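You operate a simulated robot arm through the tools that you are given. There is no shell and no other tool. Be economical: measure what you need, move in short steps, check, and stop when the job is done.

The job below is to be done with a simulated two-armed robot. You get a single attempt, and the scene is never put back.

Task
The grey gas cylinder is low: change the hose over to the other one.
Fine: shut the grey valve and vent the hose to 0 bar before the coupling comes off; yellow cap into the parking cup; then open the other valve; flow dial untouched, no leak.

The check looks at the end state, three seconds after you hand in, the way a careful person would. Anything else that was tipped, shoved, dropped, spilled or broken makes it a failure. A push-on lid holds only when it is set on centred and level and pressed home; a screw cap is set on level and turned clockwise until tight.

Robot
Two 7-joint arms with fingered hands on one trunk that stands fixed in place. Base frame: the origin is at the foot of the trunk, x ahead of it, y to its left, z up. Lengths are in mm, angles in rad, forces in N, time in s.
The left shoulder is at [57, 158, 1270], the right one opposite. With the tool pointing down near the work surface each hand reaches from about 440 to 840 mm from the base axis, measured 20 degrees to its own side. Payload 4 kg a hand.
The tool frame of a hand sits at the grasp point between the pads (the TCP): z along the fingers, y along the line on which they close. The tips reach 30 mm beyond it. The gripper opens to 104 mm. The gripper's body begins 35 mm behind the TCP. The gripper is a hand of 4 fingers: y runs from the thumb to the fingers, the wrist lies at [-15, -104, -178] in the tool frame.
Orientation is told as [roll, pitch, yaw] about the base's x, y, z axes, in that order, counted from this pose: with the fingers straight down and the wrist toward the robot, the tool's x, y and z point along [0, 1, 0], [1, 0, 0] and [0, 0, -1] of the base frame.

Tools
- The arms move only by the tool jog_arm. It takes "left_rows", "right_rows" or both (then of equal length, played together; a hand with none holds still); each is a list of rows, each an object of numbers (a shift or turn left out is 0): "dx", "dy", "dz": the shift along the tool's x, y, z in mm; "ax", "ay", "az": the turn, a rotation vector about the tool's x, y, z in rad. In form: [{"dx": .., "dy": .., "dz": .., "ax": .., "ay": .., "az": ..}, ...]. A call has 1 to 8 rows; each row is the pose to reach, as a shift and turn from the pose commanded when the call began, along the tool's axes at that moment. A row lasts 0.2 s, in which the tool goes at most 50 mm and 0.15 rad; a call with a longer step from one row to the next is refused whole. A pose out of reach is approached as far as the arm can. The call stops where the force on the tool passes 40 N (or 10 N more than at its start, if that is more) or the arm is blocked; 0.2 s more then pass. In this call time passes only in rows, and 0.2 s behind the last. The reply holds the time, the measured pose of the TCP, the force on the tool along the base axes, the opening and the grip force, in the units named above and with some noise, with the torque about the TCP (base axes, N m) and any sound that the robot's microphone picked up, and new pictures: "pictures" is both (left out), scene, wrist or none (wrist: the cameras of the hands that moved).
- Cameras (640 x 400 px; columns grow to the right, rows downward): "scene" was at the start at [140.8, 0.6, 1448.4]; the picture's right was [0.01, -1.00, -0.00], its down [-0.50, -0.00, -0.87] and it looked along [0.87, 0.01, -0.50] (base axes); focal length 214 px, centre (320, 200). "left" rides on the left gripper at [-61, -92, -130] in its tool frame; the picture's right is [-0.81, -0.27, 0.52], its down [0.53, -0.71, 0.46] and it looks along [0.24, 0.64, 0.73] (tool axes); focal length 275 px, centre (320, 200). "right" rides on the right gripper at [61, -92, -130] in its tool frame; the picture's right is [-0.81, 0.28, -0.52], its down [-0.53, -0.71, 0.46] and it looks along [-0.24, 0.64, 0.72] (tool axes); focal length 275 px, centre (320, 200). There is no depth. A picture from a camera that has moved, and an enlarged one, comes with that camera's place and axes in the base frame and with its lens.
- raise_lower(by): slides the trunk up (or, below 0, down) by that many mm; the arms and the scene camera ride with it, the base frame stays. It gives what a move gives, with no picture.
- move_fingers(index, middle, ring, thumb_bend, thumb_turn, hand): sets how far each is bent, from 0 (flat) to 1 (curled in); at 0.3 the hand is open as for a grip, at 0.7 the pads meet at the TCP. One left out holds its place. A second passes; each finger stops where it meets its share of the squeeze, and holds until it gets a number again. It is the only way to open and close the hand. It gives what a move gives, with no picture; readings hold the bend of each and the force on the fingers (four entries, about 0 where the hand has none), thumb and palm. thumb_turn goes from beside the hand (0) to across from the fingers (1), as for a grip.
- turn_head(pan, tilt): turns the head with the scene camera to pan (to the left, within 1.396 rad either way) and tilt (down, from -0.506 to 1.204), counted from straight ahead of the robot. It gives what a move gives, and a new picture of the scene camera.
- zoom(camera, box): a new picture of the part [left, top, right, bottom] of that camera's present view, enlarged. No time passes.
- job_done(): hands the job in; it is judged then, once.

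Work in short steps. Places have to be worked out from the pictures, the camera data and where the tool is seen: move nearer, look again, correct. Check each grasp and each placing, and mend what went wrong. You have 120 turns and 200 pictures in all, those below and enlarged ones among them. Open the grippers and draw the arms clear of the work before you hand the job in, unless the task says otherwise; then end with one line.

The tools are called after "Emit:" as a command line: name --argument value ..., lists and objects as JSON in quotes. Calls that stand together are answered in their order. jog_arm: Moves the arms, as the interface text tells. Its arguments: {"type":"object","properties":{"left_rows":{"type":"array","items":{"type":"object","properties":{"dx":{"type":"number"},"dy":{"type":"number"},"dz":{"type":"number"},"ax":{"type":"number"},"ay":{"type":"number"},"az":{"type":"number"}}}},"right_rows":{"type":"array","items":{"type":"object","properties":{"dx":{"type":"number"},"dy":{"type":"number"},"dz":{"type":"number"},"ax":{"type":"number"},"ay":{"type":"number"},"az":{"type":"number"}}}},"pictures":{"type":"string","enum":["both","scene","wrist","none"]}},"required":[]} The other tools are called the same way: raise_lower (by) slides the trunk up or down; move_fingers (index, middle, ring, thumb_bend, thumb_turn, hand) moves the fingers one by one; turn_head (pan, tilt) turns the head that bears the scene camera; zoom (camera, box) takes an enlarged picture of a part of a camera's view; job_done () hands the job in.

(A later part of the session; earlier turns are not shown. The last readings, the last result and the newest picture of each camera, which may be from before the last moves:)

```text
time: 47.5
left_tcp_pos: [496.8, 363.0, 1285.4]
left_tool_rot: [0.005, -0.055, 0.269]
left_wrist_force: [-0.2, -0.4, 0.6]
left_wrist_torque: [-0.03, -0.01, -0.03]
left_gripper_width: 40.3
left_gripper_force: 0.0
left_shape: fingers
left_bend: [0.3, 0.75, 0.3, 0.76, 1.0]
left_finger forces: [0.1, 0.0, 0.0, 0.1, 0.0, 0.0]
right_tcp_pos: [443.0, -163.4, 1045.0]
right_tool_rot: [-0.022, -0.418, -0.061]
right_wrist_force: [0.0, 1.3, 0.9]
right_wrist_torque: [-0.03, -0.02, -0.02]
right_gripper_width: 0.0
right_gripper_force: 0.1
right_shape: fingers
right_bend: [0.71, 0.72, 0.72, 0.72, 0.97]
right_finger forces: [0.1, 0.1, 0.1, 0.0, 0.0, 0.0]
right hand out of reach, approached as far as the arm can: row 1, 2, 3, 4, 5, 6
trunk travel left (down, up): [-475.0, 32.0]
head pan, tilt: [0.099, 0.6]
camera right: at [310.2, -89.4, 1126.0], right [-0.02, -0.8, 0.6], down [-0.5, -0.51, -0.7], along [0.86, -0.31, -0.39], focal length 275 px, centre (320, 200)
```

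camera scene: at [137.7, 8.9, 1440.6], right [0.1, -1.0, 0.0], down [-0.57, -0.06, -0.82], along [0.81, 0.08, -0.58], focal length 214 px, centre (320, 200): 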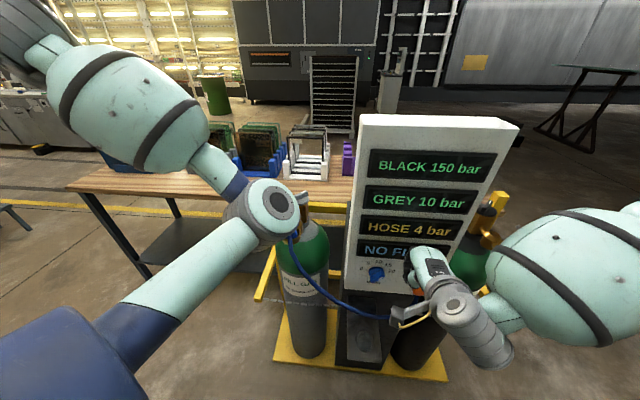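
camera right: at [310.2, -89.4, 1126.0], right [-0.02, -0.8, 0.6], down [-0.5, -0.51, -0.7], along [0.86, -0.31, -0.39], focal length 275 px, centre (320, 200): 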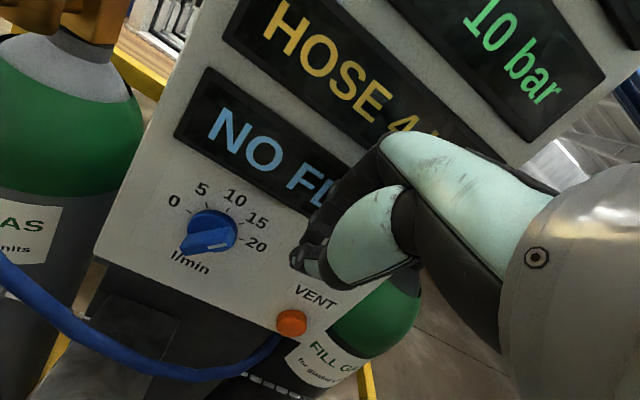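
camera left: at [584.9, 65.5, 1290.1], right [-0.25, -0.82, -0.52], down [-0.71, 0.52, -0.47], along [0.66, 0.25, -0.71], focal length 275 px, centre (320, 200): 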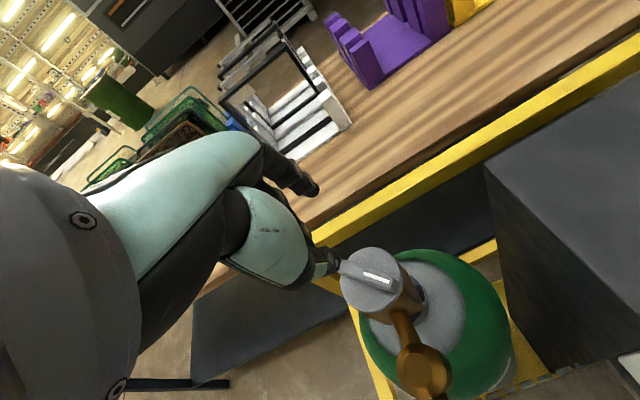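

The arm is at its limit with forward pitch. I'll go back to fingers-down, splay the fingers flat so their tips lead forward, and press with those.

Emit:
jog_arm --right_rows '[{"dx": -15, "ax": 0.1}, {"dx": -30, "ax": 0.2, "dz": 15}, {"dx": -45, "ax": 0.3, "dz": 30, "dy": -15}, {"dx": -60, "ax": 0.42, "dz": 50, "dy": -40}, {"dx": -60, "ax": 0.42, "dz": 66, "dy": -75}]' --pictures "none"

Emit:
move_fingers --hand "right" --index 0.0 --middle 0.0 --ring 0.0 --thumb_bend 0.5

Emit:
zoom --camera "right" --box '[0, 0, 640, 400]'

```text
time: 48.7
left_tcp_pos: [499.4, 362.2, 1285.8]
left_tool_rot: [0.006, -0.052, 0.266]
left_wrist_force: [-0.8, 0.0, -0.2]
left_wrist_torque: [0.04, 0.02, -0.02]
left_gripper_width: 40.5
left_gripper_force: 0.1
left_shape: fingers
left_bend: [0.3, 0.75, 0.3, 0.76, 1.0]
left_finger forces: [0.1, 0.0, 0.0, 0.0, 0.0, 0.0]
right_tcp_pos: [397.5, -222.8, 953.8]
right_tool_rot: [-0.017, 0.002, -0.066]
right_wrist_force: [0.0, -0.5, -0.6]
right_wrist_torque: [0.0, 0.02, 0.01]
right_gripper_width: 0.1
right_gripper_force: 0.1
right_shape: fingers
right_bend: [0.71, 0.72, 0.72, 0.72, 0.97]
right_finger forces: [0.1, 0.0, 0.0, 0.0, 0.0, 0.1]
trunk travel left (down, up): [-475.0, 32.0]
head pan, tilt: [0.099, 0.6]
```

```text
time: 49.7
left_tcp_pos: [497.4, 362.7, 1283.3]
left_tool_rot: [0.004, -0.053, 0.266]
left_wrist_force: [1.0, 0.0, 0.1]
left_wrist_torque: [-0.01, -0.01, 0.02]
left_gripper_width: 40.5
left_gripper_force: 0.1
left_shape: fingers
left_bend: [0.3, 0.75, 0.3, 0.76, 1.0]
left_finger forces: [0.0, 0.1, 0.1, 0.0, 0.0, 0.1]
right_tcp_pos: [397.3, -221.8, 954.0]
right_tool_rot: [-0.017, 0.0, -0.064]
right_wrist_force: [-0.3, -0.4, 0.5]
right_wrist_torque: [-0.01, -0.02, 0.0]
right_gripper_width: 118.8
right_gripper_force: 0.9
right_shape: fingers
right_bend: [0.0, 0.01, 0.0, 0.5, 0.97]
right_finger forces: [0.0, 1.3, 0.0, 0.0, 0.0, 0.0]
trunk travel left (down, up): [-475.0, 32.0]
head pan, tilt: [0.099, 0.6]
```

```text
1.00 times, centred on (320, 200) of right (not enlarged: the box is as wide or as high as the picture)
camera zoom: at [309.5, -150.6, 1084.1], right [0.22, -0.82, 0.53], down [-0.75, -0.49, -0.45], along [0.63, -0.3, -0.72], focal length 275 px, centre (320, 200)
```

zoom: 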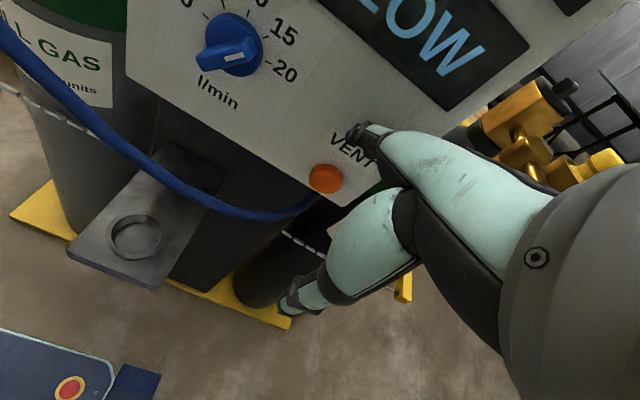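

The middle fingertip is at about (490,-217,973), just touching the panel above the vent. I'll back off slightly, drop about 58 mm to button height, retract index and ring, then press.

Emit:
jog_arm --right_rows '[{"dy": -20}, {"dy": -22, "dz": 25}, {"dy": -22, "dz": 57}]' --pictures "none"

Emit:
move_fingers --hand "right" --index 0.3 --middle 0.0 --ring 0.3

Emit:
zoom --camera "right" --box '[220, 50, 460, 250]'

```text
time: 50.5
left_tcp_pos: [498.6, 363.2, 1284.1]
left_tool_rot: [0.004, -0.052, 0.266]
left_wrist_force: [0.2, 0.0, -0.1]
left_wrist_torque: [-0.04, 0.01, 0.04]
left_gripper_width: 40.8
left_gripper_force: 0.0
left_shape: fingers
left_bend: [0.3, 0.75, 0.3, 0.76, 1.0]
left_finger forces: [0.0, 0.0, 0.0, 0.1, 0.0, 0.0]
right_tcp_pos: [376.7, -219.8, 929.8]
right_tool_rot: [-0.021, 0.004, -0.066]
right_wrist_force: [0.6, 0.6, 0.2]
right_wrist_torque: [0.0, 0.01, -0.01]
right_gripper_width: 119.0
right_gripper_force: 0.0
right_shape: fingers
right_bend: [0.0, 0.0, 0.0, 0.5, 0.97]
right_finger forces: [0.1, 0.0, 0.0, 0.0, 0.1, 0.0]
right hand out of reach, approached as far as the arm can: row 3
trunk travel left (down, up): [-475.0, 32.0]
head pan, tilt: [0.099, 0.6]
```

```text
time: 51.5
left_tcp_pos: [499.6, 363.3, 1285.1]
left_tool_rot: [0.004, -0.053, 0.268]
left_wrist_force: [-1.0, -0.5, 0.2]
left_wrist_torque: [0.01, -0.04, -0.02]
left_gripper_width: 40.5
left_gripper_force: 0.1
left_shape: fingers
left_bend: [0.3, 0.75, 0.3, 0.76, 1.0]
left_finger forces: [0.0, 0.0, 0.0, 0.0, 0.0, 0.0]
right_tcp_pos: [376.9, -220.6, 930.6]
right_tool_rot: [-0.021, 0.002, -0.065]
right_wrist_force: [-0.7, -0.3, -0.1]
right_wrist_torque: [-0.01, -0.01, 0.03]
right_gripper_width: 77.9
right_gripper_force: 0.1
right_shape: fingers
right_bend: [0.3, 0.0, 0.3, 0.5, 0.97]
right_finger forces: [0.0, 0.0, 0.0, 0.1, 0.0, 0.0]
trunk travel left (down, up): [-475.0, 32.0]
head pan, tilt: [0.099, 0.6]
```

```text
2.00 times, centred on (340, 150) of right
camera zoom: at [289.6, -149.2, 1060.6], right [0.22, -0.82, 0.53], down [-0.75, -0.49, -0.44], along [0.62, -0.3, -0.72], focal length 551 px, centre (280, 300)
```

zoom: 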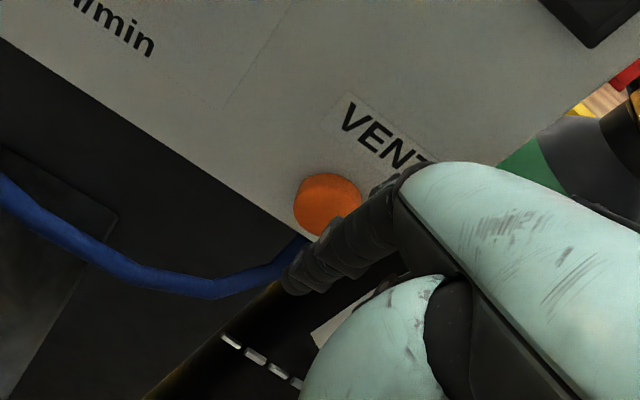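

I need about 33 mm lower, so I'll lower the trunk by that; both arms ride down, and the left elbow stays well above the coupling.

Emit:
raise_lower --by -33

Emit:
jog_arm --right_rows '[{"dy": 8}, {"dy": 16}, {"dy": 24}]' --pictures "both"

```text
time: 52.3
left_tcp_pos: [499.1, 362.7, 1250.7]
left_tool_rot: [0.005, -0.052, 0.268]
left_wrist_force: [-1.0, -0.4, 0.4]
left_wrist_torque: [0.0, -0.02, -0.01]
left_gripper_width: 40.3
left_gripper_force: 0.1
left_shape: fingers
left_bend: [0.3, 0.75, 0.3, 0.76, 1.0]
left_finger forces: [0.0, 0.1, 0.0, 0.0, 0.1, 0.1]
right_tcp_pos: [376.6, -220.2, 897.4]
right_tool_rot: [-0.021, 0.003, -0.066]
right_wrist_force: [0.4, 0.2, 0.7]
right_wrist_torque: [0.02, 0.03, 0.01]
right_gripper_width: 78.1
right_gripper_force: 0.2
right_shape: fingers
right_bend: [0.3, 0.0, 0.3, 0.5, 0.97]
right_finger forces: [0.0, 0.0, 0.1, 0.0, 0.0, 0.0]
trunk travel left (down, up): [-442.0, 65.0]
head pan, tilt: [0.099, 0.6]
```

```text
time: 53.1
left_tcp_pos: [496.6, 362.4, 1251.8]
left_tool_rot: [0.004, -0.053, 0.267]
left_wrist_force: [-0.2, 0.1, 0.1]
left_wrist_torque: [0.0, -0.03, -0.01]
left_gripper_width: 40.6
left_gripper_force: 0.0
left_shape: fingers
left_bend: [0.3, 0.75, 0.3, 0.76, 1.0]
left_finger forces: [0.0, 0.0, 0.0, 0.0, 0.0, 0.0]
right_tcp_pos: [398.1, -222.2, 897.6]
right_tool_rot: [-0.018, 0.005, -0.065]
right_wrist_force: [-10.0, -0.2, 2.1]
right_wrist_torque: [0.02, -0.14, -0.08]
right_gripper_width: 77.7
right_gripper_force: 4.7
right_shape: fingers
right_bend: [0.3, 0.04, 0.3, 0.5, 0.97]
right_finger forces: [0.0, 9.5, 0.1, 0.1, 0.0, 0.1]
trunk travel left (down, up): [-442.0, 65.0]
head pan, tilt: [0.099, 0.6]
heard: click
camera scene: at [134.9, 9.1, 1407.7], right [0.1, -1.0, 0.0], down [-0.57, -0.06, -0.82], along [0.81, 0.08, -0.57], focal length 214 px, centre (320, 200)
camera right: at [311.1, -151.2, 1027.4], right [0.22, -0.82, 0.53], down [-0.75, -0.49, -0.44], along [0.62, -0.3, -0.72], focal length 275 px, centre (320, 200)
```

scene: 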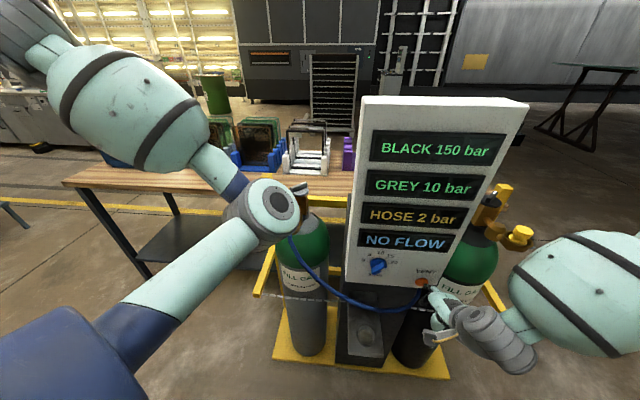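
right: 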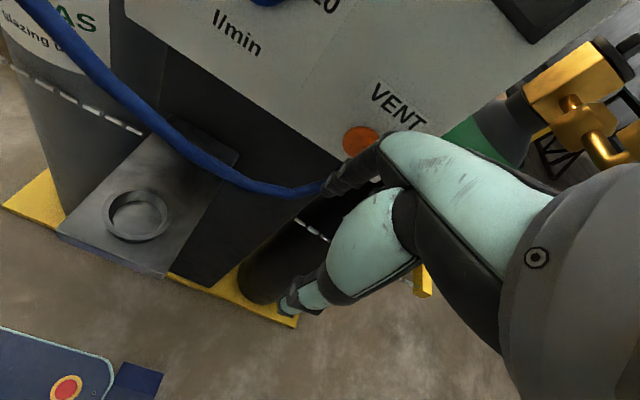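

Click heard, and the hose reads 2 bar and falling. I'll hold the button a while longer.

Emit:
jog_arm --right_rows '[{"dy": 1}, {"dy": 1}, {"dy": 1}, {"dy": 1}, {"dy": 1}, {"dy": 1}, {"dy": 1}, {"dy": 1}]' --pictures "scene"

```text
time: 54.9
left_tcp_pos: [498.2, 363.0, 1251.6]
left_tool_rot: [0.002, -0.052, 0.267]
left_wrist_force: [0.9, 0.2, -0.1]
left_wrist_torque: [0.0, -0.01, -0.01]
left_gripper_width: 40.7
left_gripper_force: 0.1
left_shape: fingers
left_bend: [0.3, 0.75, 0.3, 0.76, 1.0]
left_finger forces: [0.0, 0.0, 0.0, 0.0, 0.0, 0.0]
right_tcp_pos: [401.5, -221.6, 896.5]
right_tool_rot: [-0.022, 0.003, -0.068]
right_wrist_force: [-8.7, 0.4, 1.1]
right_wrist_torque: [-0.01, 0.01, -0.11]
right_gripper_width: 77.6
right_gripper_force: 5.0
right_shape: fingers
right_bend: [0.3, 0.05, 0.3, 0.5, 0.97]
right_finger forces: [0.1, 10.0, 0.0, 0.1, 0.0, 0.0]
trunk travel left (down, up): [-442.0, 65.0]
head pan, tilt: [0.099, 0.6]
camera scene: at [135.9, 8.9, 1407.5], right [0.1, -1.0, 0.0], down [-0.57, -0.06, -0.82], along [0.81, 0.08, -0.57], focal length 214 px, centre (320, 200)
```

scene: 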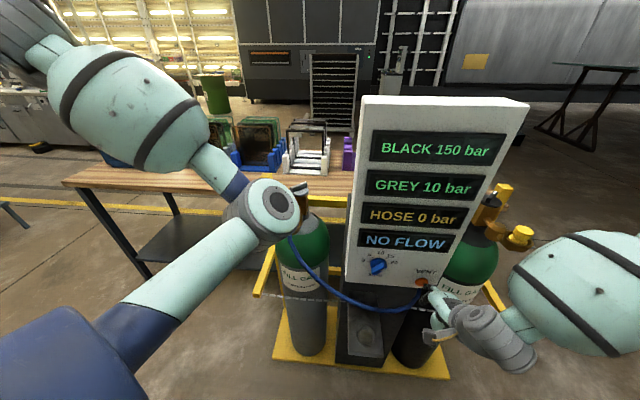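

Hose at 0 bar. Releasing the button and moving the right hand out right and up towards the cap, then checking the hose stays at 0.

Emit:
jog_arm --right_rows '[{"dy": -30}, {"dx": -30, "dy": -35, "dz": -20}, {"dx": -65, "dy": -35, "dz": -50}, {"dx": -100, "dy": -35, "dz": -85}, {"dx": -130, "dy": -30, "dz": -120}, {"dx": -160, "dy": -20, "dz": -155}, {"dx": -185, "dy": -5, "dz": -190}, {"dx": -200, "dy": 15, "dz": -230}]' --pictures "none"

Emit:
move_fingers --hand "right" --index 0.3 --middle 0.3 --ring 0.3 --thumb_bend 0.3

Emit:
jog_arm --right_rows '[{"dz": -40, "dy": 10}, {"dz": -70, "dy": 45}, {"dz": -80, "dy": 90}, {"dz": -80, "dy": 125}]' --pictures "both"

```text
time: 56.7
left_tcp_pos: [497.8, 363.7, 1251.1]
left_tool_rot: [0.002, -0.051, 0.268]
left_wrist_force: [-0.4, 0.1, 0.4]
left_wrist_torque: [0.01, 0.0, 0.0]
left_gripper_width: 40.3
left_gripper_force: 0.1
left_shape: fingers
left_bend: [0.3, 0.75, 0.3, 0.76, 1.0]
left_finger forces: [0.1, 0.1, 0.0, 0.0, 0.0, 0.1]
right_tcp_pos: [404.8, -418.5, 1133.2]
right_tool_rot: [-0.027, -0.002, -0.063]
right_wrist_force: [-0.3, 0.2, -0.3]
right_wrist_torque: [-0.01, -0.03, 0.01]
right_gripper_width: 77.7
right_gripper_force: 0.1
right_shape: fingers
right_bend: [0.3, 0.0, 0.3, 0.5, 0.97]
right_finger forces: [0.1, 0.1, 0.1, 0.0, 0.0, 0.0]
right hand out of reach, approached as far as the arm can: row 3, 4, 5
trunk travel left (down, up): [-442.0, 65.0]
head pan, tilt: [0.099, 0.6]
```

```text
time: 57.7
left_tcp_pos: [499.2, 363.2, 1251.3]
left_tool_rot: [0.003, -0.05, 0.267]
left_wrist_force: [0.5, 0.5, 0.5]
left_wrist_torque: [-0.01, -0.02, -0.02]
left_gripper_width: 40.6
left_gripper_force: 0.2
left_shape: fingers
left_bend: [0.3, 0.75, 0.3, 0.76, 1.0]
left_finger forces: [0.0, 0.1, 0.0, 0.0, 0.0, 0.0]
right_tcp_pos: [403.3, -417.7, 1130.0]
right_tool_rot: [-0.02, 0.003, -0.066]
right_wrist_force: [0.9, -0.6, -0.4]
right_wrist_torque: [-0.02, 0.0, -0.01]
right_gripper_width: 103.0
right_gripper_force: 0.1
right_shape: fingers
right_bend: [0.3, 0.3, 0.3, 0.3, 0.97]
right_finger forces: [0.0, 0.0, 0.1, 0.1, 0.0, 0.1]
trunk travel left (down, up): [-442.0, 65.0]
head pan, tilt: [0.099, 0.6]
```

```text
time: 58.7
left_tcp_pos: [499.7, 362.2, 1250.8]
left_tool_rot: [0.004, -0.049, 0.267]
left_wrist_force: [0.4, -0.3, -0.1]
left_wrist_torque: [0.01, -0.03, -0.02]
left_gripper_width: 40.4
left_gripper_force: 0.1
left_shape: fingers
left_bend: [0.3, 0.75, 0.3, 0.76, 1.0]
left_finger forces: [0.0, 0.1, 0.0, 0.1, 0.0, 0.0]
right_tcp_pos: [530.7, -423.6, 1209.0]
right_tool_rot: [-0.02, 0.005, -0.066]
right_wrist_force: [0.2, 0.0, 0.9]
right_wrist_torque: [0.02, -0.01, -0.03]
right_gripper_width: 102.8
right_gripper_force: 0.1
right_shape: fingers
right_bend: [0.3, 0.3, 0.3, 0.3, 0.97]
right_finger forces: [0.1, 0.0, 0.1, 0.0, 0.0, 0.1]
trunk travel left (down, up): [-442.0, 65.0]
head pan, tilt: [0.099, 0.6]
camera scene: at [138.2, 8.5, 1407.3], right [0.1, -1.0, 0.0], down [-0.57, -0.06, -0.82], along [0.81, 0.08, -0.58], focal length 214 px, centre (320, 200)
camera right: at [443.3, -353.7, 1339.8], right [0.22, -0.82, 0.53], down [-0.75, -0.49, -0.44], along [0.62, -0.3, -0.72], focal length 275 px, centre (320, 200)
```

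scene: 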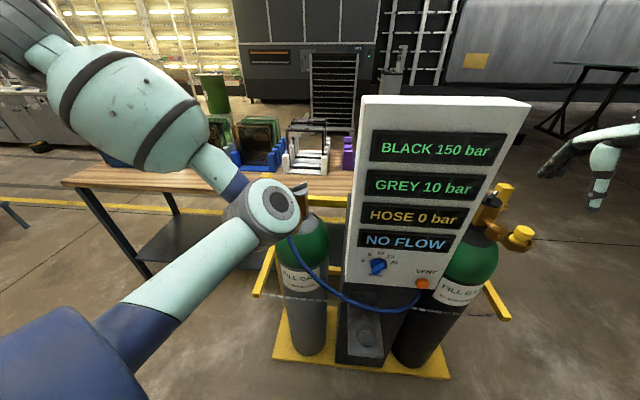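
right: 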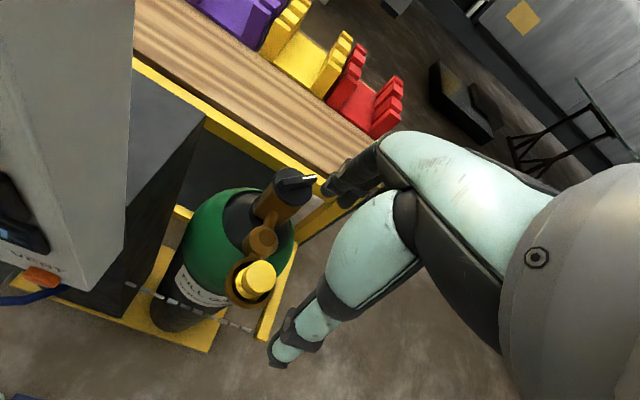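

Hose holds at 0, so the grey valve is shut. Cap top is about (551,-429,1050); I'll zoom to judge the guard ring and cap height.

Emit:
zoom --camera "right" --box '[190, 160, 350, 320]'

Emit:
zoom --camera "scene" --box '[460, 170, 560, 270]'

```text
2.50 times, centred on (270, 240) of right
camera zoom: at [443.3, -353.7, 1339.8], right [0.22, -0.82, 0.53], down [-0.75, -0.49, -0.44], along [0.62, -0.3, -0.72], focal length 688 px, centre (445, 100)
```

zoom: 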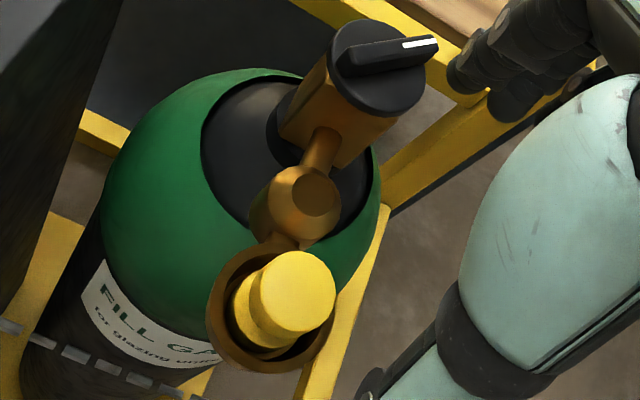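

```text
4.00 times, centred on (510, 220) of scene
camera zoom: at [138.2, 8.5, 1407.3], right [0.1, -1.0, 0.0], down [-0.57, -0.06, -0.82], along [0.81, 0.08, -0.58], focal length 858 px, centre (-440, 120)
```

zoom: 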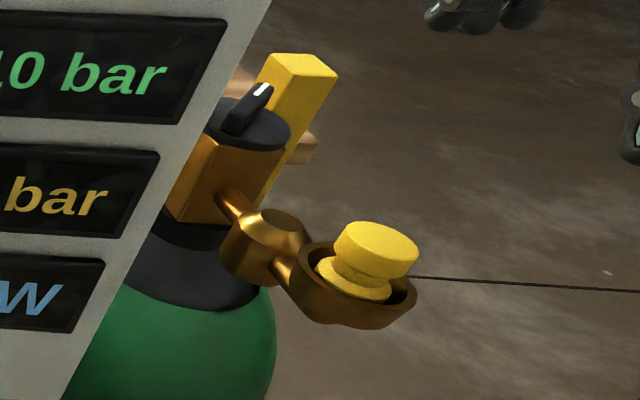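

The cap is a knob with a neck, sitting in a gold cup, with the junction just behind it. I'll yaw the hand about 70° so the fingers straddle sideways, clear of the junction.

Emit:
jog_arm --right_rows '[{"az": -0.15}, {"az": -0.3, "dx": -2, "dy": 8}, {"az": -0.45, "dx": -4, "dy": 20}, {"az": -0.6, "dx": -4, "dy": 20}, {"az": -0.75, "dx": -4, "dy": 20}, {"az": -0.9, "dx": -4, "dy": 20}, {"az": -1.05, "dx": -4, "dy": 20}, {"az": -1.2, "dx": -4, "dy": 20, "dz": 20}]' --pictures "wrist"

```text
time: 59.9
left_tcp_pos: [484.2, 365.3, 1262.1]
left_tool_rot: [0.024, -0.086, 0.285]
left_wrist_force: [-0.2, -0.7, 0.7]
left_wrist_torque: [0.04, -0.03, -0.01]
left_gripper_width: 40.6
left_gripper_force: 0.2
left_shape: fingers
left_bend: [0.3, 0.75, 0.3, 0.76, 1.0]
left_finger forces: [0.0, 0.0, 0.1, 0.0, 0.0, 0.0]
right_tcp_pos: [477.5, -316.4, 1195.2]
right_tool_rot: [-0.033, 0.035, 0.566]
right_wrist_force: [1.9, -2.7, -1.4]
right_wrist_torque: [-0.05, -0.01, -0.13]
right_gripper_width: 101.9
right_gripper_force: 1.1
right_shape: fingers
right_bend: [0.31, 0.3, 0.3, 0.3, 0.97]
right_finger forces: [2.7, 0.0, 0.0, 0.0, 0.0, 0.1]
right hand out of reach, approached as far as the arm can: row 3, 4, 5
trunk travel left (down, up): [-442.0, 65.0]
head pan, tilt: [0.099, 0.6]
stopped in row 5 (right hand): the force on the tool passed its limit at 64 N (the readings are from after the stop); the commanded pose is now the measured one
camera right: at [369.3, -306.4, 1325.9], right [0.68, -0.51, 0.53], down [-0.32, -0.85, -0.41], along [0.66, 0.11, -0.74], focal length 275 px, centre (320, 200)
```

right: 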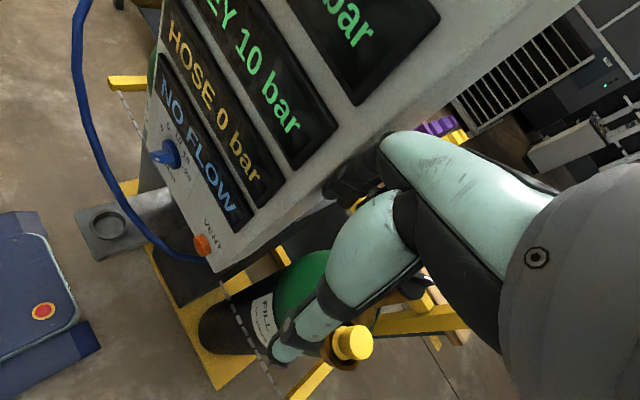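

The yaw ran out of reach and the index finger brushed the panel edge. I'll back away, restore about zero yaw, and use a narrower opening instead.

Emit:
jog_arm --right_rows '[{"dx": 21, "dy": -34}, {"dx": -12, "dy": -55, "az": 0.1}, {"dx": -54, "dy": -68, "az": 0.2}, {"dx": -90, "dy": -57, "az": 0.34}, {"dx": -109, "dy": -34, "az": 0.48}, {"dx": -109, "dy": -30, "az": 0.58}]' --pictures "both"

```text
time: 61.3
left_tcp_pos: [486.3, 368.7, 1258.8]
left_tool_rot: [0.019, -0.082, 0.285]
left_wrist_force: [0.4, 0.3, -0.8]
left_wrist_torque: [0.02, -0.01, 0.0]
left_gripper_width: 40.5
left_gripper_force: 0.1
left_shape: fingers
left_bend: [0.3, 0.75, 0.3, 0.76, 1.0]
left_finger forces: [0.0, 0.0, 0.0, 0.0, 0.0, 0.0]
right_tcp_pos: [515.0, -418.1, 1199.8]
right_tool_rot: [-0.048, 0.015, -0.013]
right_wrist_force: [-0.1, -0.2, 0.1]
right_wrist_torque: [-0.01, -0.01, -0.02]
right_gripper_width: 102.9
right_gripper_force: 0.2
right_shape: fingers
right_bend: [0.3, 0.3, 0.3, 0.3, 0.97]
right_finger forces: [0.1, 0.0, 0.1, 0.0, 0.0, 0.1]
trunk travel left (down, up): [-442.0, 65.0]
head pan, tilt: [0.099, 0.6]
camera scene: at [137.3, 9.6, 1407.4], right [0.1, -1.0, 0.0], down [-0.57, -0.06, -0.82], along [0.81, 0.08, -0.58], focal length 214 px, centre (320, 200)
camera right: at [425.0, -348.6, 1328.1], right [0.27, -0.79, 0.55], down [-0.73, -0.54, -0.42], along [0.63, -0.29, -0.72], focal length 275 px, centre (320, 200)
```

scene: 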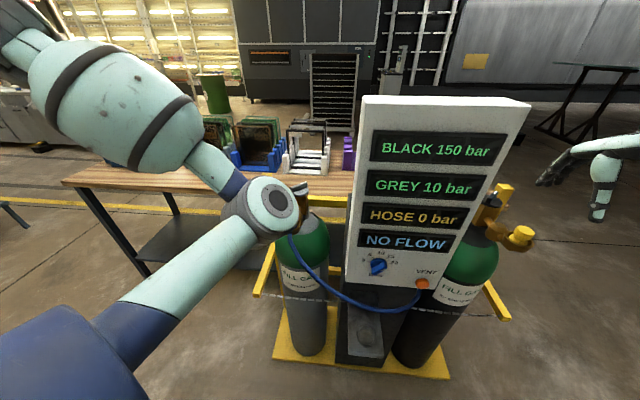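
right: 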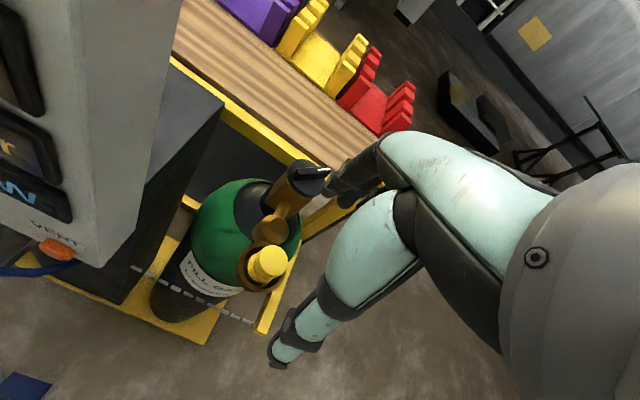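

Cap confirmed at about (551,-428.5). I'll narrow the opening to about 64 mm, level the hand and descend to just above it.

Emit:
move_fingers --hand "right" --index 0.44 --middle 0.44 --ring 0.44 --thumb_bend 0.44

Emit:
jog_arm --right_rows '[{"dx": -5, "dy": 18, "dz": 20, "ay": 0.04, "ax": -0.015}, {"dx": -10.5, "dy": 36, "dz": 50, "ay": 0.048, "ax": -0.015}, {"dx": -10.5, "dy": 36, "dz": 85, "ay": 0.048, "ax": -0.015}, {"dx": -10.5, "dy": 36, "dz": 110, "ay": 0.048, "ax": -0.015}]' --pictures "both"

Emit:
zoom --camera "right" --box '[200, 160, 400, 340]'

```text
time: 62.3
left_tcp_pos: [486.2, 369.1, 1258.9]
left_tool_rot: [0.021, -0.082, 0.283]
left_wrist_force: [0.5, -0.6, 0.5]
left_wrist_torque: [0.02, 0.0, -0.02]
left_gripper_width: 40.6
left_gripper_force: 0.1
left_shape: fingers
left_bend: [0.3, 0.75, 0.3, 0.76, 1.0]
left_finger forces: [0.0, 0.0, 0.0, 0.0, 0.0, 0.1]
right_tcp_pos: [513.6, -418.9, 1199.0]
right_tool_rot: [-0.05, 0.015, -0.012]
right_wrist_force: [0.0, -0.8, 0.1]
right_wrist_torque: [-0.01, 0.0, 0.02]
right_gripper_width: 68.1
right_gripper_force: 0.1
right_shape: fingers
right_bend: [0.44, 0.44, 0.44, 0.44, 0.97]
right_finger forces: [0.0, 0.0, 0.1, 0.1, 0.0, 0.1]
trunk travel left (down, up): [-442.0, 65.0]
head pan, tilt: [0.099, 0.6]
```

```text
time: 63.3
left_tcp_pos: [484.4, 368.9, 1259.7]
left_tool_rot: [0.021, -0.082, 0.285]
left_wrist_force: [-0.4, -0.3, 0.1]
left_wrist_torque: [-0.04, 0.03, 0.0]
left_gripper_width: 40.5
left_gripper_force: 0.1
left_shape: fingers
left_bend: [0.3, 0.75, 0.3, 0.76, 1.0]
left_finger forces: [0.0, 0.0, 0.0, 0.1, 0.1, 0.1]
right_tcp_pos: [549.1, -436.2, 1087.9]
right_tool_rot: [0.001, 0.0, -0.01]
right_wrist_force: [0.7, 0.8, 0.7]
right_wrist_torque: [0.0, 0.02, -0.04]
right_gripper_width: 68.0
right_gripper_force: 0.1
right_shape: fingers
right_bend: [0.44, 0.44, 0.44, 0.44, 0.97]
right_finger forces: [0.1, 0.0, 0.1, 0.0, 0.1, 0.0]
trunk travel left (down, up): [-442.0, 65.0]
head pan, tilt: [0.099, 0.6]
camera scene: at [137.9, 8.6, 1407.4], right [0.1, -1.0, 0.0], down [-0.57, -0.06, -0.82], along [0.81, 0.08, -0.58], focal length 214 px, centre (320, 200)
camera right: at [457.8, -372.5, 1218.9], right [0.27, -0.81, 0.52], down [-0.72, -0.52, -0.46], along [0.64, -0.25, -0.72], focal length 275 px, centre (320, 200)
```

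scene: 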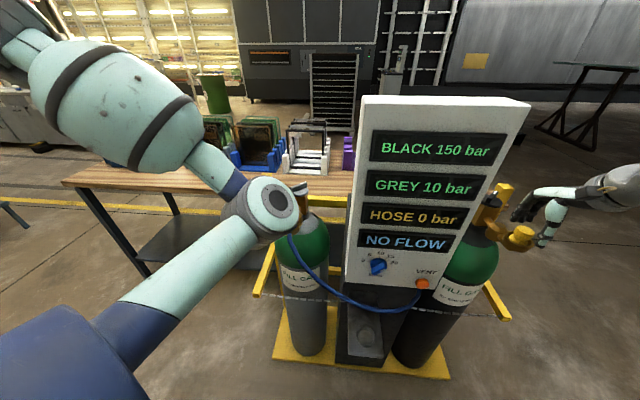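
right: 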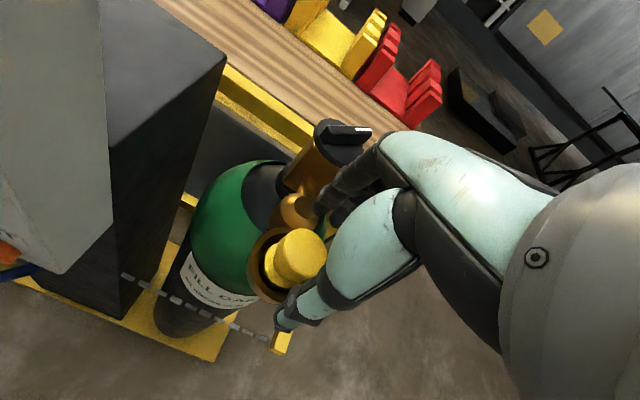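

```text
2.22 times, centred on (300, 250) of right
camera zoom: at [457.8, -372.5, 1218.9], right [0.27, -0.81, 0.52], down [-0.72, -0.52, -0.46], along [0.64, -0.25, -0.72], focal length 612 px, centre (364, 89)
```

zoom: 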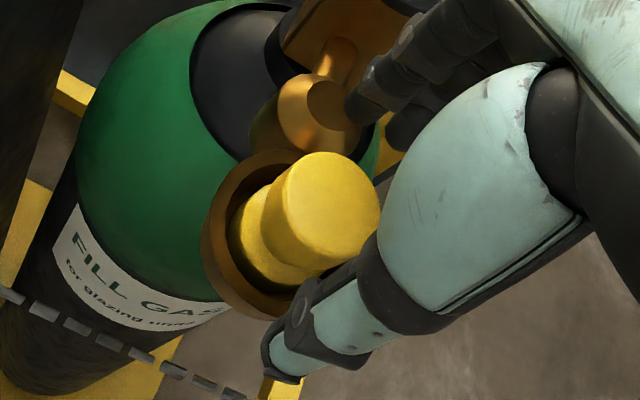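

Cap sits between thumb and fingers. I'll narrow a bit more, centre by (+3,+4) and lower so the pads bracket its top disc.

Emit:
move_fingers --hand "right" --index 0.47 --middle 0.47 --ring 0.47 --thumb_bend 0.47

Emit:
jog_arm --right_rows '[{"dx": 4, "dy": 2, "dz": 10}, {"dx": 4, "dy": 2, "dz": 20}, {"dx": 4, "dy": 2, "dz": 30}, {"dx": 4, "dy": 2, "dz": 38}]' --pictures "none"

Emit:
zoom --camera "right" --box '[200, 160, 400, 340]'

```text
time: 64.3
left_tcp_pos: [486.2, 369.7, 1258.9]
left_tool_rot: [0.021, -0.083, 0.286]
left_wrist_force: [-1.0, 0.2, 0.2]
left_wrist_torque: [0.0, -0.02, -0.03]
left_gripper_width: 40.5
left_gripper_force: 0.0
left_shape: fingers
left_bend: [0.3, 0.75, 0.3, 0.76, 1.0]
left_finger forces: [0.0, 0.0, 0.0, 0.0, 0.0, 0.0]
right_tcp_pos: [547.3, -435.4, 1087.9]
right_tool_rot: [-0.001, -0.001, -0.012]
right_wrist_force: [-0.2, -0.1, 0.1]
right_wrist_torque: [0.02, -0.03, -0.02]
right_gripper_width: 60.8
right_gripper_force: 0.1
right_shape: fingers
right_bend: [0.47, 0.47, 0.47, 0.47, 0.97]
right_finger forces: [0.0, 0.0, 0.0, 0.1, 0.1, 0.1]
trunk travel left (down, up): [-442.0, 65.0]
head pan, tilt: [0.099, 0.6]
```

```text
time: 65.3
left_tcp_pos: [486.4, 369.0, 1258.4]
left_tool_rot: [0.021, -0.082, 0.284]
left_wrist_force: [-0.1, 0.7, -0.2]
left_wrist_torque: [-0.02, 0.01, -0.01]
left_gripper_width: 40.5
left_gripper_force: 0.1
left_shape: fingers
left_bend: [0.3, 0.75, 0.3, 0.76, 1.0]
left_finger forces: [0.0, 0.0, 0.1, 0.0, 0.1, 0.1]
right_tcp_pos: [550.7, -430.4, 1051.2]
right_tool_rot: [0.0, 0.003, -0.011]
right_wrist_force: [0.2, 0.3, -1.1]
right_wrist_torque: [0.02, 0.0, -0.02]
right_gripper_width: 60.4
right_gripper_force: 0.0
right_shape: fingers
right_bend: [0.47, 0.47, 0.47, 0.47, 0.97]
right_finger forces: [0.0, 0.1, 0.1, 0.1, 0.1, 0.1]
trunk travel left (down, up): [-442.0, 65.0]
head pan, tilt: [0.099, 0.6]
```

```text
2.22 times, centred on (300, 250) of right
camera zoom: at [459.9, -367.6, 1181.0], right [0.27, -0.81, 0.52], down [-0.72, -0.53, -0.45], along [0.64, -0.25, -0.73], focal length 612 px, centre (364, 89)
```

zoom: 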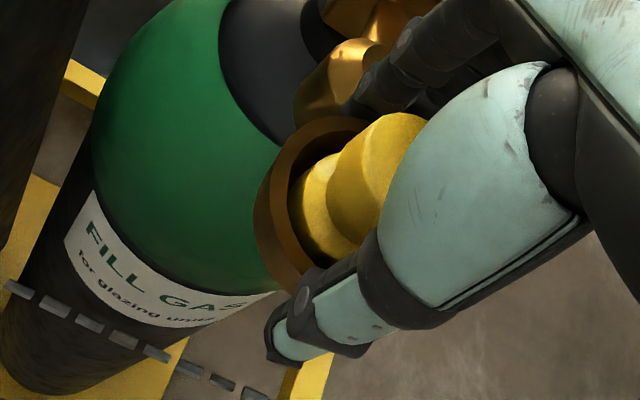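

The cap's top disc is at the TCP. Closing on it.

Emit:
move_fingers --hand "right" --index 0.68 --middle 0.68 --ring 0.68 --thumb_bend 0.68

Emit:
zoom --camera "right" --box '[200, 160, 400, 340]'

```text
time: 66.3
left_tcp_pos: [485.4, 368.6, 1257.7]
left_tool_rot: [0.022, -0.082, 0.286]
left_wrist_force: [-0.2, -0.8, -0.3]
left_wrist_torque: [0.0, 0.01, 0.01]
left_gripper_width: 40.7
left_gripper_force: 0.1
left_shape: fingers
left_bend: [0.3, 0.75, 0.3, 0.76, 1.0]
left_finger forces: [0.0, 0.0, 0.0, 0.1, 0.0, 0.0]
right_tcp_pos: [551.4, -430.7, 1050.0]
right_tool_rot: [0.0, 0.002, -0.01]
right_wrist_force: [0.4, -1.9, -0.7]
right_wrist_torque: [-0.11, -0.18, 0.11]
right_gripper_width: 46.9
right_gripper_force: 15.1
right_shape: fingers
right_bend: [0.53, 0.57, 0.67, 0.54, 0.97]
right_finger forces: [8.1, 7.2, 0.8, 0.0, 15.0, 0.0]
trunk travel left (down, up): [-442.0, 65.0]
head pan, tilt: [0.099, 0.6]
```

```text
2.22 times, centred on (300, 250) of right
camera zoom: at [459.7, -368.1, 1181.0], right [0.27, -0.81, 0.52], down [-0.72, -0.53, -0.46], along [0.64, -0.25, -0.73], focal length 612 px, centre (364, 89)
```

zoom: 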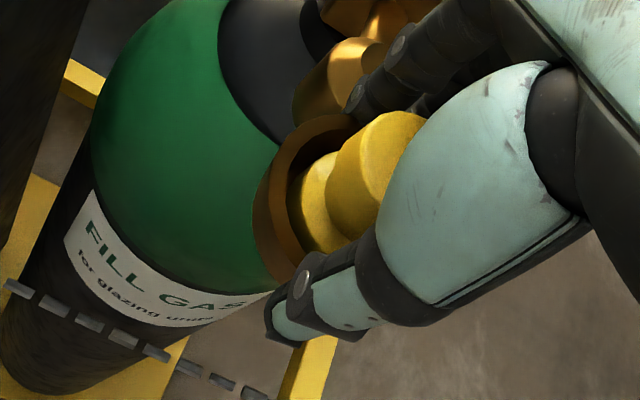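

Firm grip (15 N). Trying a straight pull upward.

Emit:
jog_arm --right_rows '[{"dz": -4}, {"dz": -8}, {"dz": -13}, {"dz": -20}, {"dz": -28}]' --pictures "none"

Emit:
zoom --camera "right" --box '[200, 160, 400, 340]'

```text
time: 67.5
left_tcp_pos: [486.7, 368.3, 1259.2]
left_tool_rot: [0.021, -0.083, 0.282]
left_wrist_force: [-0.1, -0.1, 0.3]
left_wrist_torque: [-0.02, 0.04, 0.01]
left_gripper_width: 40.8
left_gripper_force: 0.0
left_shape: fingers
left_bend: [0.3, 0.75, 0.3, 0.76, 1.0]
left_finger forces: [0.0, 0.0, 0.0, 0.1, 0.1, 0.0]
right_tcp_pos: [552.6, -431.1, 1078.5]
right_tool_rot: [0.001, 0.001, -0.012]
right_wrist_force: [0.2, 0.9, -0.7]
right_wrist_torque: [0.0, 0.02, -0.02]
right_gripper_width: 25.1
right_gripper_force: 5.0
right_shape: fingers
right_bend: [0.6, 0.62, 0.68, 0.63, 0.97]
right_finger forces: [3.4, 1.7, 0.1, 0.0, 5.5, 0.0]
trunk travel left (down, up): [-442.0, 65.0]
head pan, tilt: [0.099, 0.6]
```

```text
2.22 times, centred on (300, 250) of right
camera zoom: at [460.5, -368.8, 1210.4], right [0.27, -0.81, 0.52], down [-0.72, -0.53, -0.46], along [0.64, -0.25, -0.72], focal length 612 px, centre (364, 89)
```

zoom: 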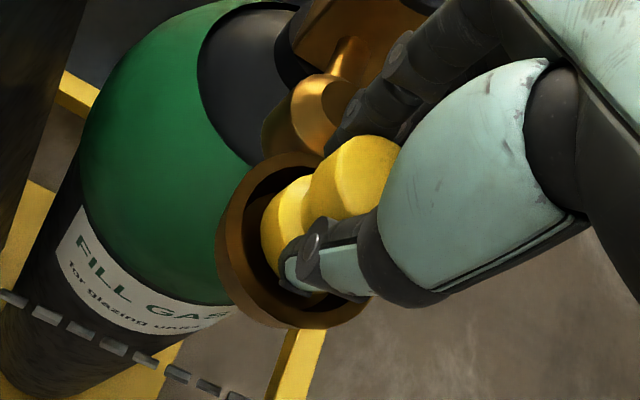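

The fingers have slid under the top disc onto the neck (25 mm). I'll tighten and lift further.

Emit:
move_fingers --hand "right" --index 0.8 --middle 0.8 --ring 0.8 --thumb_bend 0.8

Emit:
jog_arm --right_rows '[{"dz": -5}, {"dz": -12}, {"dz": -20}, {"dz": -30}]' --pictures "scene"

Emit:
zoom --camera "right" --box '[200, 160, 400, 340]'

```text
time: 68.5
left_tcp_pos: [485.7, 368.6, 1259.2]
left_tool_rot: [0.02, -0.083, 0.284]
left_wrist_force: [-0.1, 0.1, -0.2]
left_wrist_torque: [0.04, 0.0, 0.01]
left_gripper_width: 41.0
left_gripper_force: 0.1
left_shape: fingers
left_bend: [0.3, 0.75, 0.3, 0.76, 1.0]
left_finger forces: [0.0, 0.0, 0.0, 0.0, 0.0, 0.1]
right_tcp_pos: [549.4, -431.1, 1078.3]
right_tool_rot: [0.0, 0.0, -0.009]
right_wrist_force: [0.3, 0.6, -0.3]
right_wrist_torque: [-0.04, -0.02, -0.02]
right_gripper_width: 19.8
right_gripper_force: 20.1
right_shape: fingers
right_bend: [0.71, 0.65, 0.8, 0.67, 0.94]
right_finger forces: [8.2, 12.2, 0.1, 0.0, 20.0, 0.0]
trunk travel left (down, up): [-442.0, 65.0]
head pan, tilt: [0.099, 0.6]
```

```text
time: 69.5
left_tcp_pos: [485.6, 368.6, 1259.4]
left_tool_rot: [0.022, -0.083, 0.285]
left_wrist_force: [0.1, -0.4, 0.4]
left_wrist_torque: [0.01, 0.01, -0.02]
left_gripper_width: 40.8
left_gripper_force: 0.0
left_shape: fingers
left_bend: [0.3, 0.75, 0.3, 0.76, 1.0]
left_finger forces: [0.1, 0.0, 0.1, 0.1, 0.1, 0.0]
right_tcp_pos: [550.1, -430.2, 1108.8]
right_tool_rot: [-0.002, -0.001, -0.01]
right_wrist_force: [0.2, -0.2, -0.4]
right_wrist_torque: [0.0, -0.01, 0.01]
right_gripper_width: 20.3
right_gripper_force: 20.0
right_shape: fingers
right_bend: [0.71, 0.65, 0.8, 0.67, 0.94]
right_finger forces: [8.3, 12.3, 0.0, 0.1, 20.1, 0.0]
trunk travel left (down, up): [-442.0, 65.0]
head pan, tilt: [0.099, 0.6]
camera scene: at [137.7, 9.0, 1407.4], right [0.1, -1.0, 0.0], down [-0.57, -0.06, -0.82], along [0.81, 0.08, -0.58], focal length 214 px, centre (320, 200)
```

scene: 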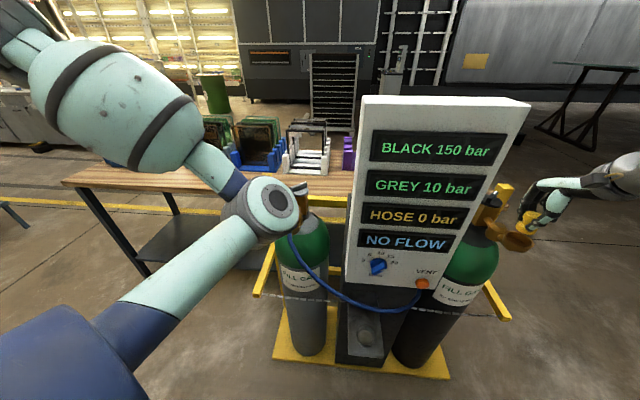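

```text
2.22 times, centred on (300, 250) of right
camera zoom: at [459.3, -368.0, 1239.7], right [0.27, -0.81, 0.52], down [-0.72, -0.52, -0.46], along [0.64, -0.25, -0.73], focal length 612 px, centre (364, 89)
```

zoom: 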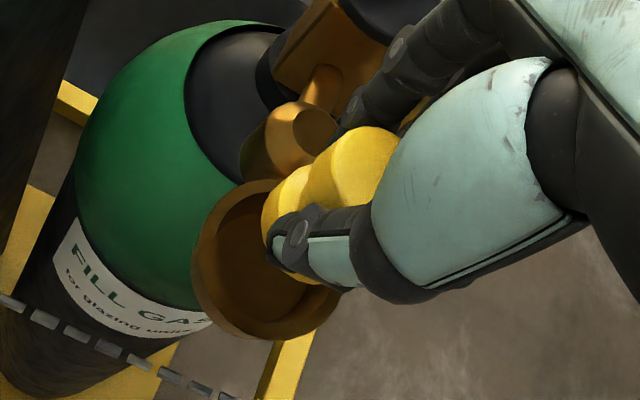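

The cap is free, held by its neck with 20 N. I'll carry it back, down and left in front of the panel toward the parking cup, keeping the wrist away from the shoulder.

Emit:
jog_arm --right_rows '[{"dy": -40, "dz": -5}, {"dy": -85, "dz": 5}, {"dy": -120, "dz": 35}, {"dy": -140, "dz": 75, "dx": 5}, {"dy": -150, "dz": 117, "dx": 20}, {"dy": -150, "dz": 157, "dx": 45}, {"dy": -150, "dz": 196, "dx": 75}, {"dy": -150, "dz": 230, "dx": 110}]' --pictures "none"

Emit:
jog_arm --right_rows '[{"dx": 40, "dz": 15}, {"dx": 80, "dz": 25}, {"dx": 120, "dz": 25}, {"dx": 160, "dz": 25}, {"dx": 195, "dz": 25}, {"dx": 222, "dz": 25}]' --pictures "both"

```text
time: 71.3
left_tcp_pos: [486.3, 368.9, 1258.8]
left_tool_rot: [0.021, -0.083, 0.284]
left_wrist_force: [0.4, -0.4, -0.9]
left_wrist_torque: [-0.04, 0.03, -0.02]
left_gripper_width: 40.7
left_gripper_force: 0.1
left_shape: fingers
left_bend: [0.3, 0.75, 0.3, 0.76, 1.0]
left_finger forces: [0.0, 0.0, 0.0, 0.0, 0.0, 0.0]
right_tcp_pos: [401.2, -320.7, 878.4]
right_tool_rot: [-0.002, 0.003, -0.012]
right_wrist_force: [-0.4, 0.3, -0.8]
right_wrist_torque: [0.0, 0.0, -0.03]
right_gripper_width: 19.5
right_gripper_force: 20.3
right_shape: fingers
right_bend: [0.71, 0.65, 0.8, 0.68, 0.94]
right_finger forces: [8.6, 13.0, 0.1, 0.0, 19.8, 0.0]
trunk travel left (down, up): [-442.0, 65.0]
head pan, tilt: [0.099, 0.6]
```

```text
time: 72.7
left_tcp_pos: [485.5, 370.5, 1258.5]
left_tool_rot: [0.019, -0.082, 0.284]
left_wrist_force: [0.2, 0.1, 0.2]
left_wrist_torque: [0.01, 0.02, -0.01]
left_gripper_width: 40.7
left_gripper_force: 0.1
left_shape: fingers
left_bend: [0.3, 0.75, 0.3, 0.76, 1.0]
left_finger forces: [0.0, 0.0, 0.0, 0.0, 0.0, 0.1]
right_tcp_pos: [403.1, -97.8, 853.9]
right_tool_rot: [-0.001, 0.0, -0.013]
right_wrist_force: [-0.1, 0.9, -0.5]
right_wrist_torque: [-0.03, 0.01, -0.03]
right_gripper_width: 19.0
right_gripper_force: 20.4
right_shape: fingers
right_bend: [0.71, 0.65, 0.8, 0.68, 0.94]
right_finger forces: [8.7, 11.0, 0.1, 0.0, 19.8, 0.0]
trunk travel left (down, up): [-442.0, 65.0]
head pan, tilt: [0.099, 0.6]
camera scene: at [138.1, 10.5, 1407.3], right [0.1, -1.0, 0.0], down [-0.57, -0.06, -0.82], along [0.81, 0.08, -0.58], focal length 214 px, centre (320, 200)
camera right: at [312.3, -34.0, 984.9], right [0.27, -0.81, 0.52], down [-0.72, -0.53, -0.45], along [0.64, -0.25, -0.72], focal length 275 px, centre (320, 200)
```

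scene: 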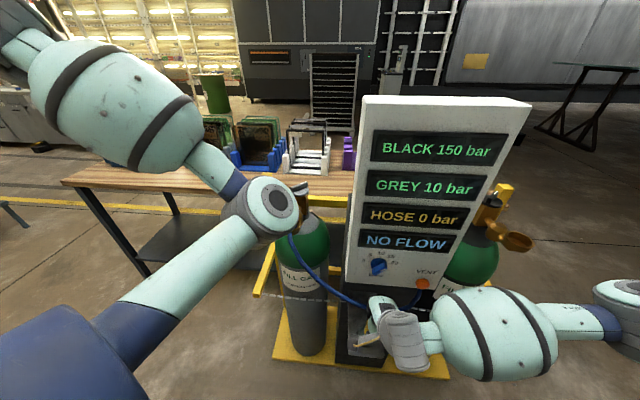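
right: 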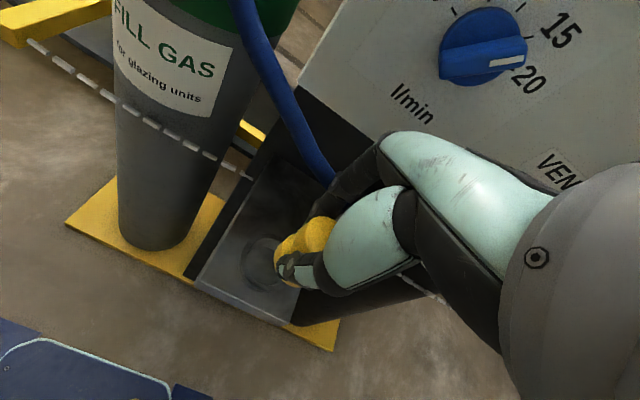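

The hand is above the cup and the hose runs just beyond the knuckles. I'll zoom in.

Emit:
zoom --camera "right" --box '[180, 130, 420, 330]'

Emit:
zoom --camera "scene" --box '[310, 260, 470, 390]'

```text
2.00 times, centred on (300, 230) of right
camera zoom: at [312.3, -34.0, 984.9], right [0.27, -0.81, 0.52], down [-0.72, -0.53, -0.45], along [0.64, -0.25, -0.72], focal length 551 px, centre (360, 140)
```

zoom: 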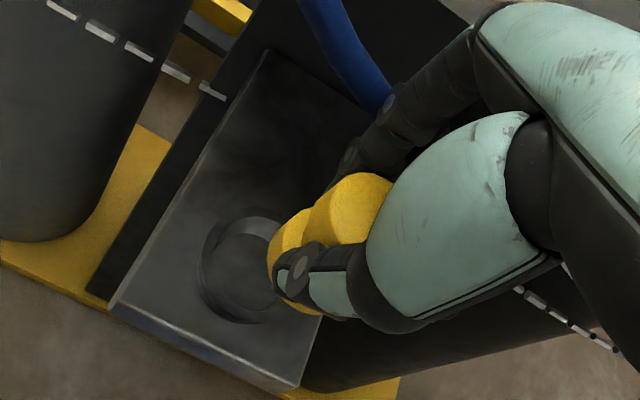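

```text
3.08 times, centred on (390, 325) of scene
camera zoom: at [138.1, 10.5, 1407.3], right [0.1, -1.0, 0.0], down [-0.57, -0.06, -0.82], along [0.81, 0.08, -0.58], focal length 660 px, centre (105, -185)
```

zoom: 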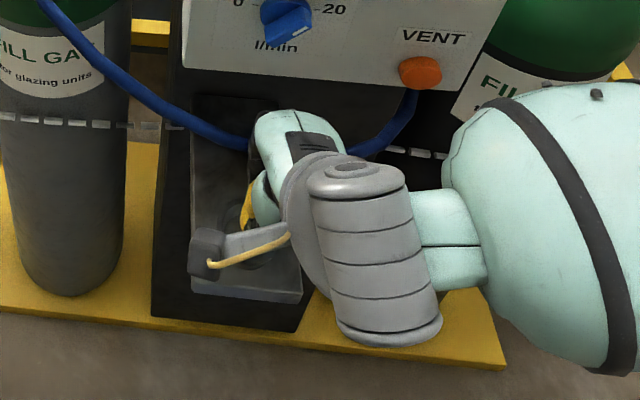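

Cap axis is about +14 mm (tool x) from the TCP, with its top at about TCP height; cup centre about (430,-91.5,723). I'll move over the cup, lower gently and watch for hose contact.

Emit:
jog_arm --right_rows '[{"dx": -3, "dz": 15}, {"dx": -7, "dy": 8, "dz": 30}, {"dx": -7, "dy": 18, "dz": 40}, {"dx": -7, "dy": 28, "dz": 48}]' --pictures "none"

Emit:
zoom --camera "right" --box '[180, 130, 420, 330]'

Emit:
zoom --camera "scene" --box '[310, 260, 470, 390]'

```text
time: 73.7
left_tcp_pos: [485.4, 368.6, 1260.2]
left_tool_rot: [0.023, -0.082, 0.283]
left_wrist_force: [0.1, 0.8, -0.3]
left_wrist_torque: [0.05, 0.04, -0.03]
left_gripper_width: 40.7
left_gripper_force: 0.0
left_shape: fingers
left_bend: [0.3, 0.75, 0.3, 0.76, 1.0]
left_finger forces: [0.0, 0.0, 0.0, 0.0, 0.1, 0.0]
right_tcp_pos: [432.2, -105.5, 807.0]
right_tool_rot: [0.001, 0.001, -0.012]
right_wrist_force: [0.3, -0.8, -1.1]
right_wrist_torque: [-0.01, -0.02, -0.01]
right_gripper_width: 19.0
right_gripper_force: 20.3
right_shape: fingers
right_bend: [0.71, 0.65, 0.8, 0.68, 0.94]
right_finger forces: [8.8, 11.4, 0.0, 0.0, 19.8, 0.0]
trunk travel left (down, up): [-442.0, 65.0]
head pan, tilt: [0.099, 0.6]
```

```text
2.00 times, centred on (300, 230) of right
camera zoom: at [339.6, -42.4, 937.1], right [0.27, -0.81, 0.52], down [-0.72, -0.52, -0.45], along [0.64, -0.25, -0.73], focal length 551 px, centre (360, 140)
```

zoom: 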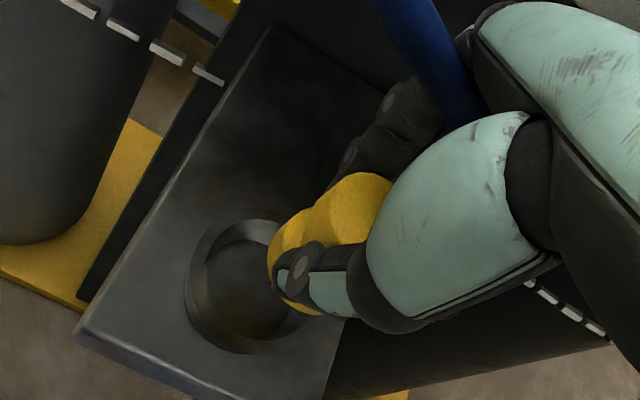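

```text
3.08 times, centred on (390, 325) of scene
camera zoom: at [138.0, 8.9, 1407.3], right [0.1, -1.0, 0.0], down [-0.57, -0.06, -0.82], along [0.81, 0.08, -0.58], focal length 660 px, centre (105, -185)
```

zoom: 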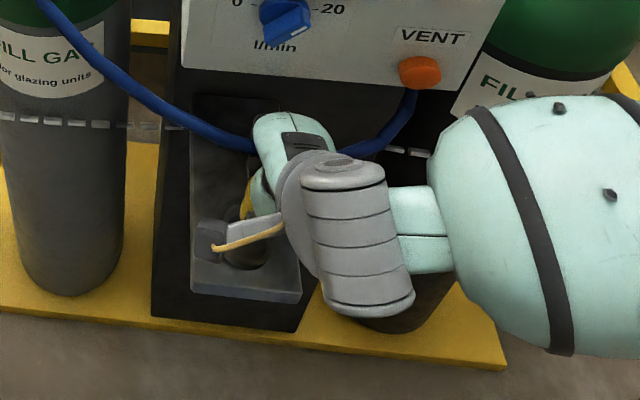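

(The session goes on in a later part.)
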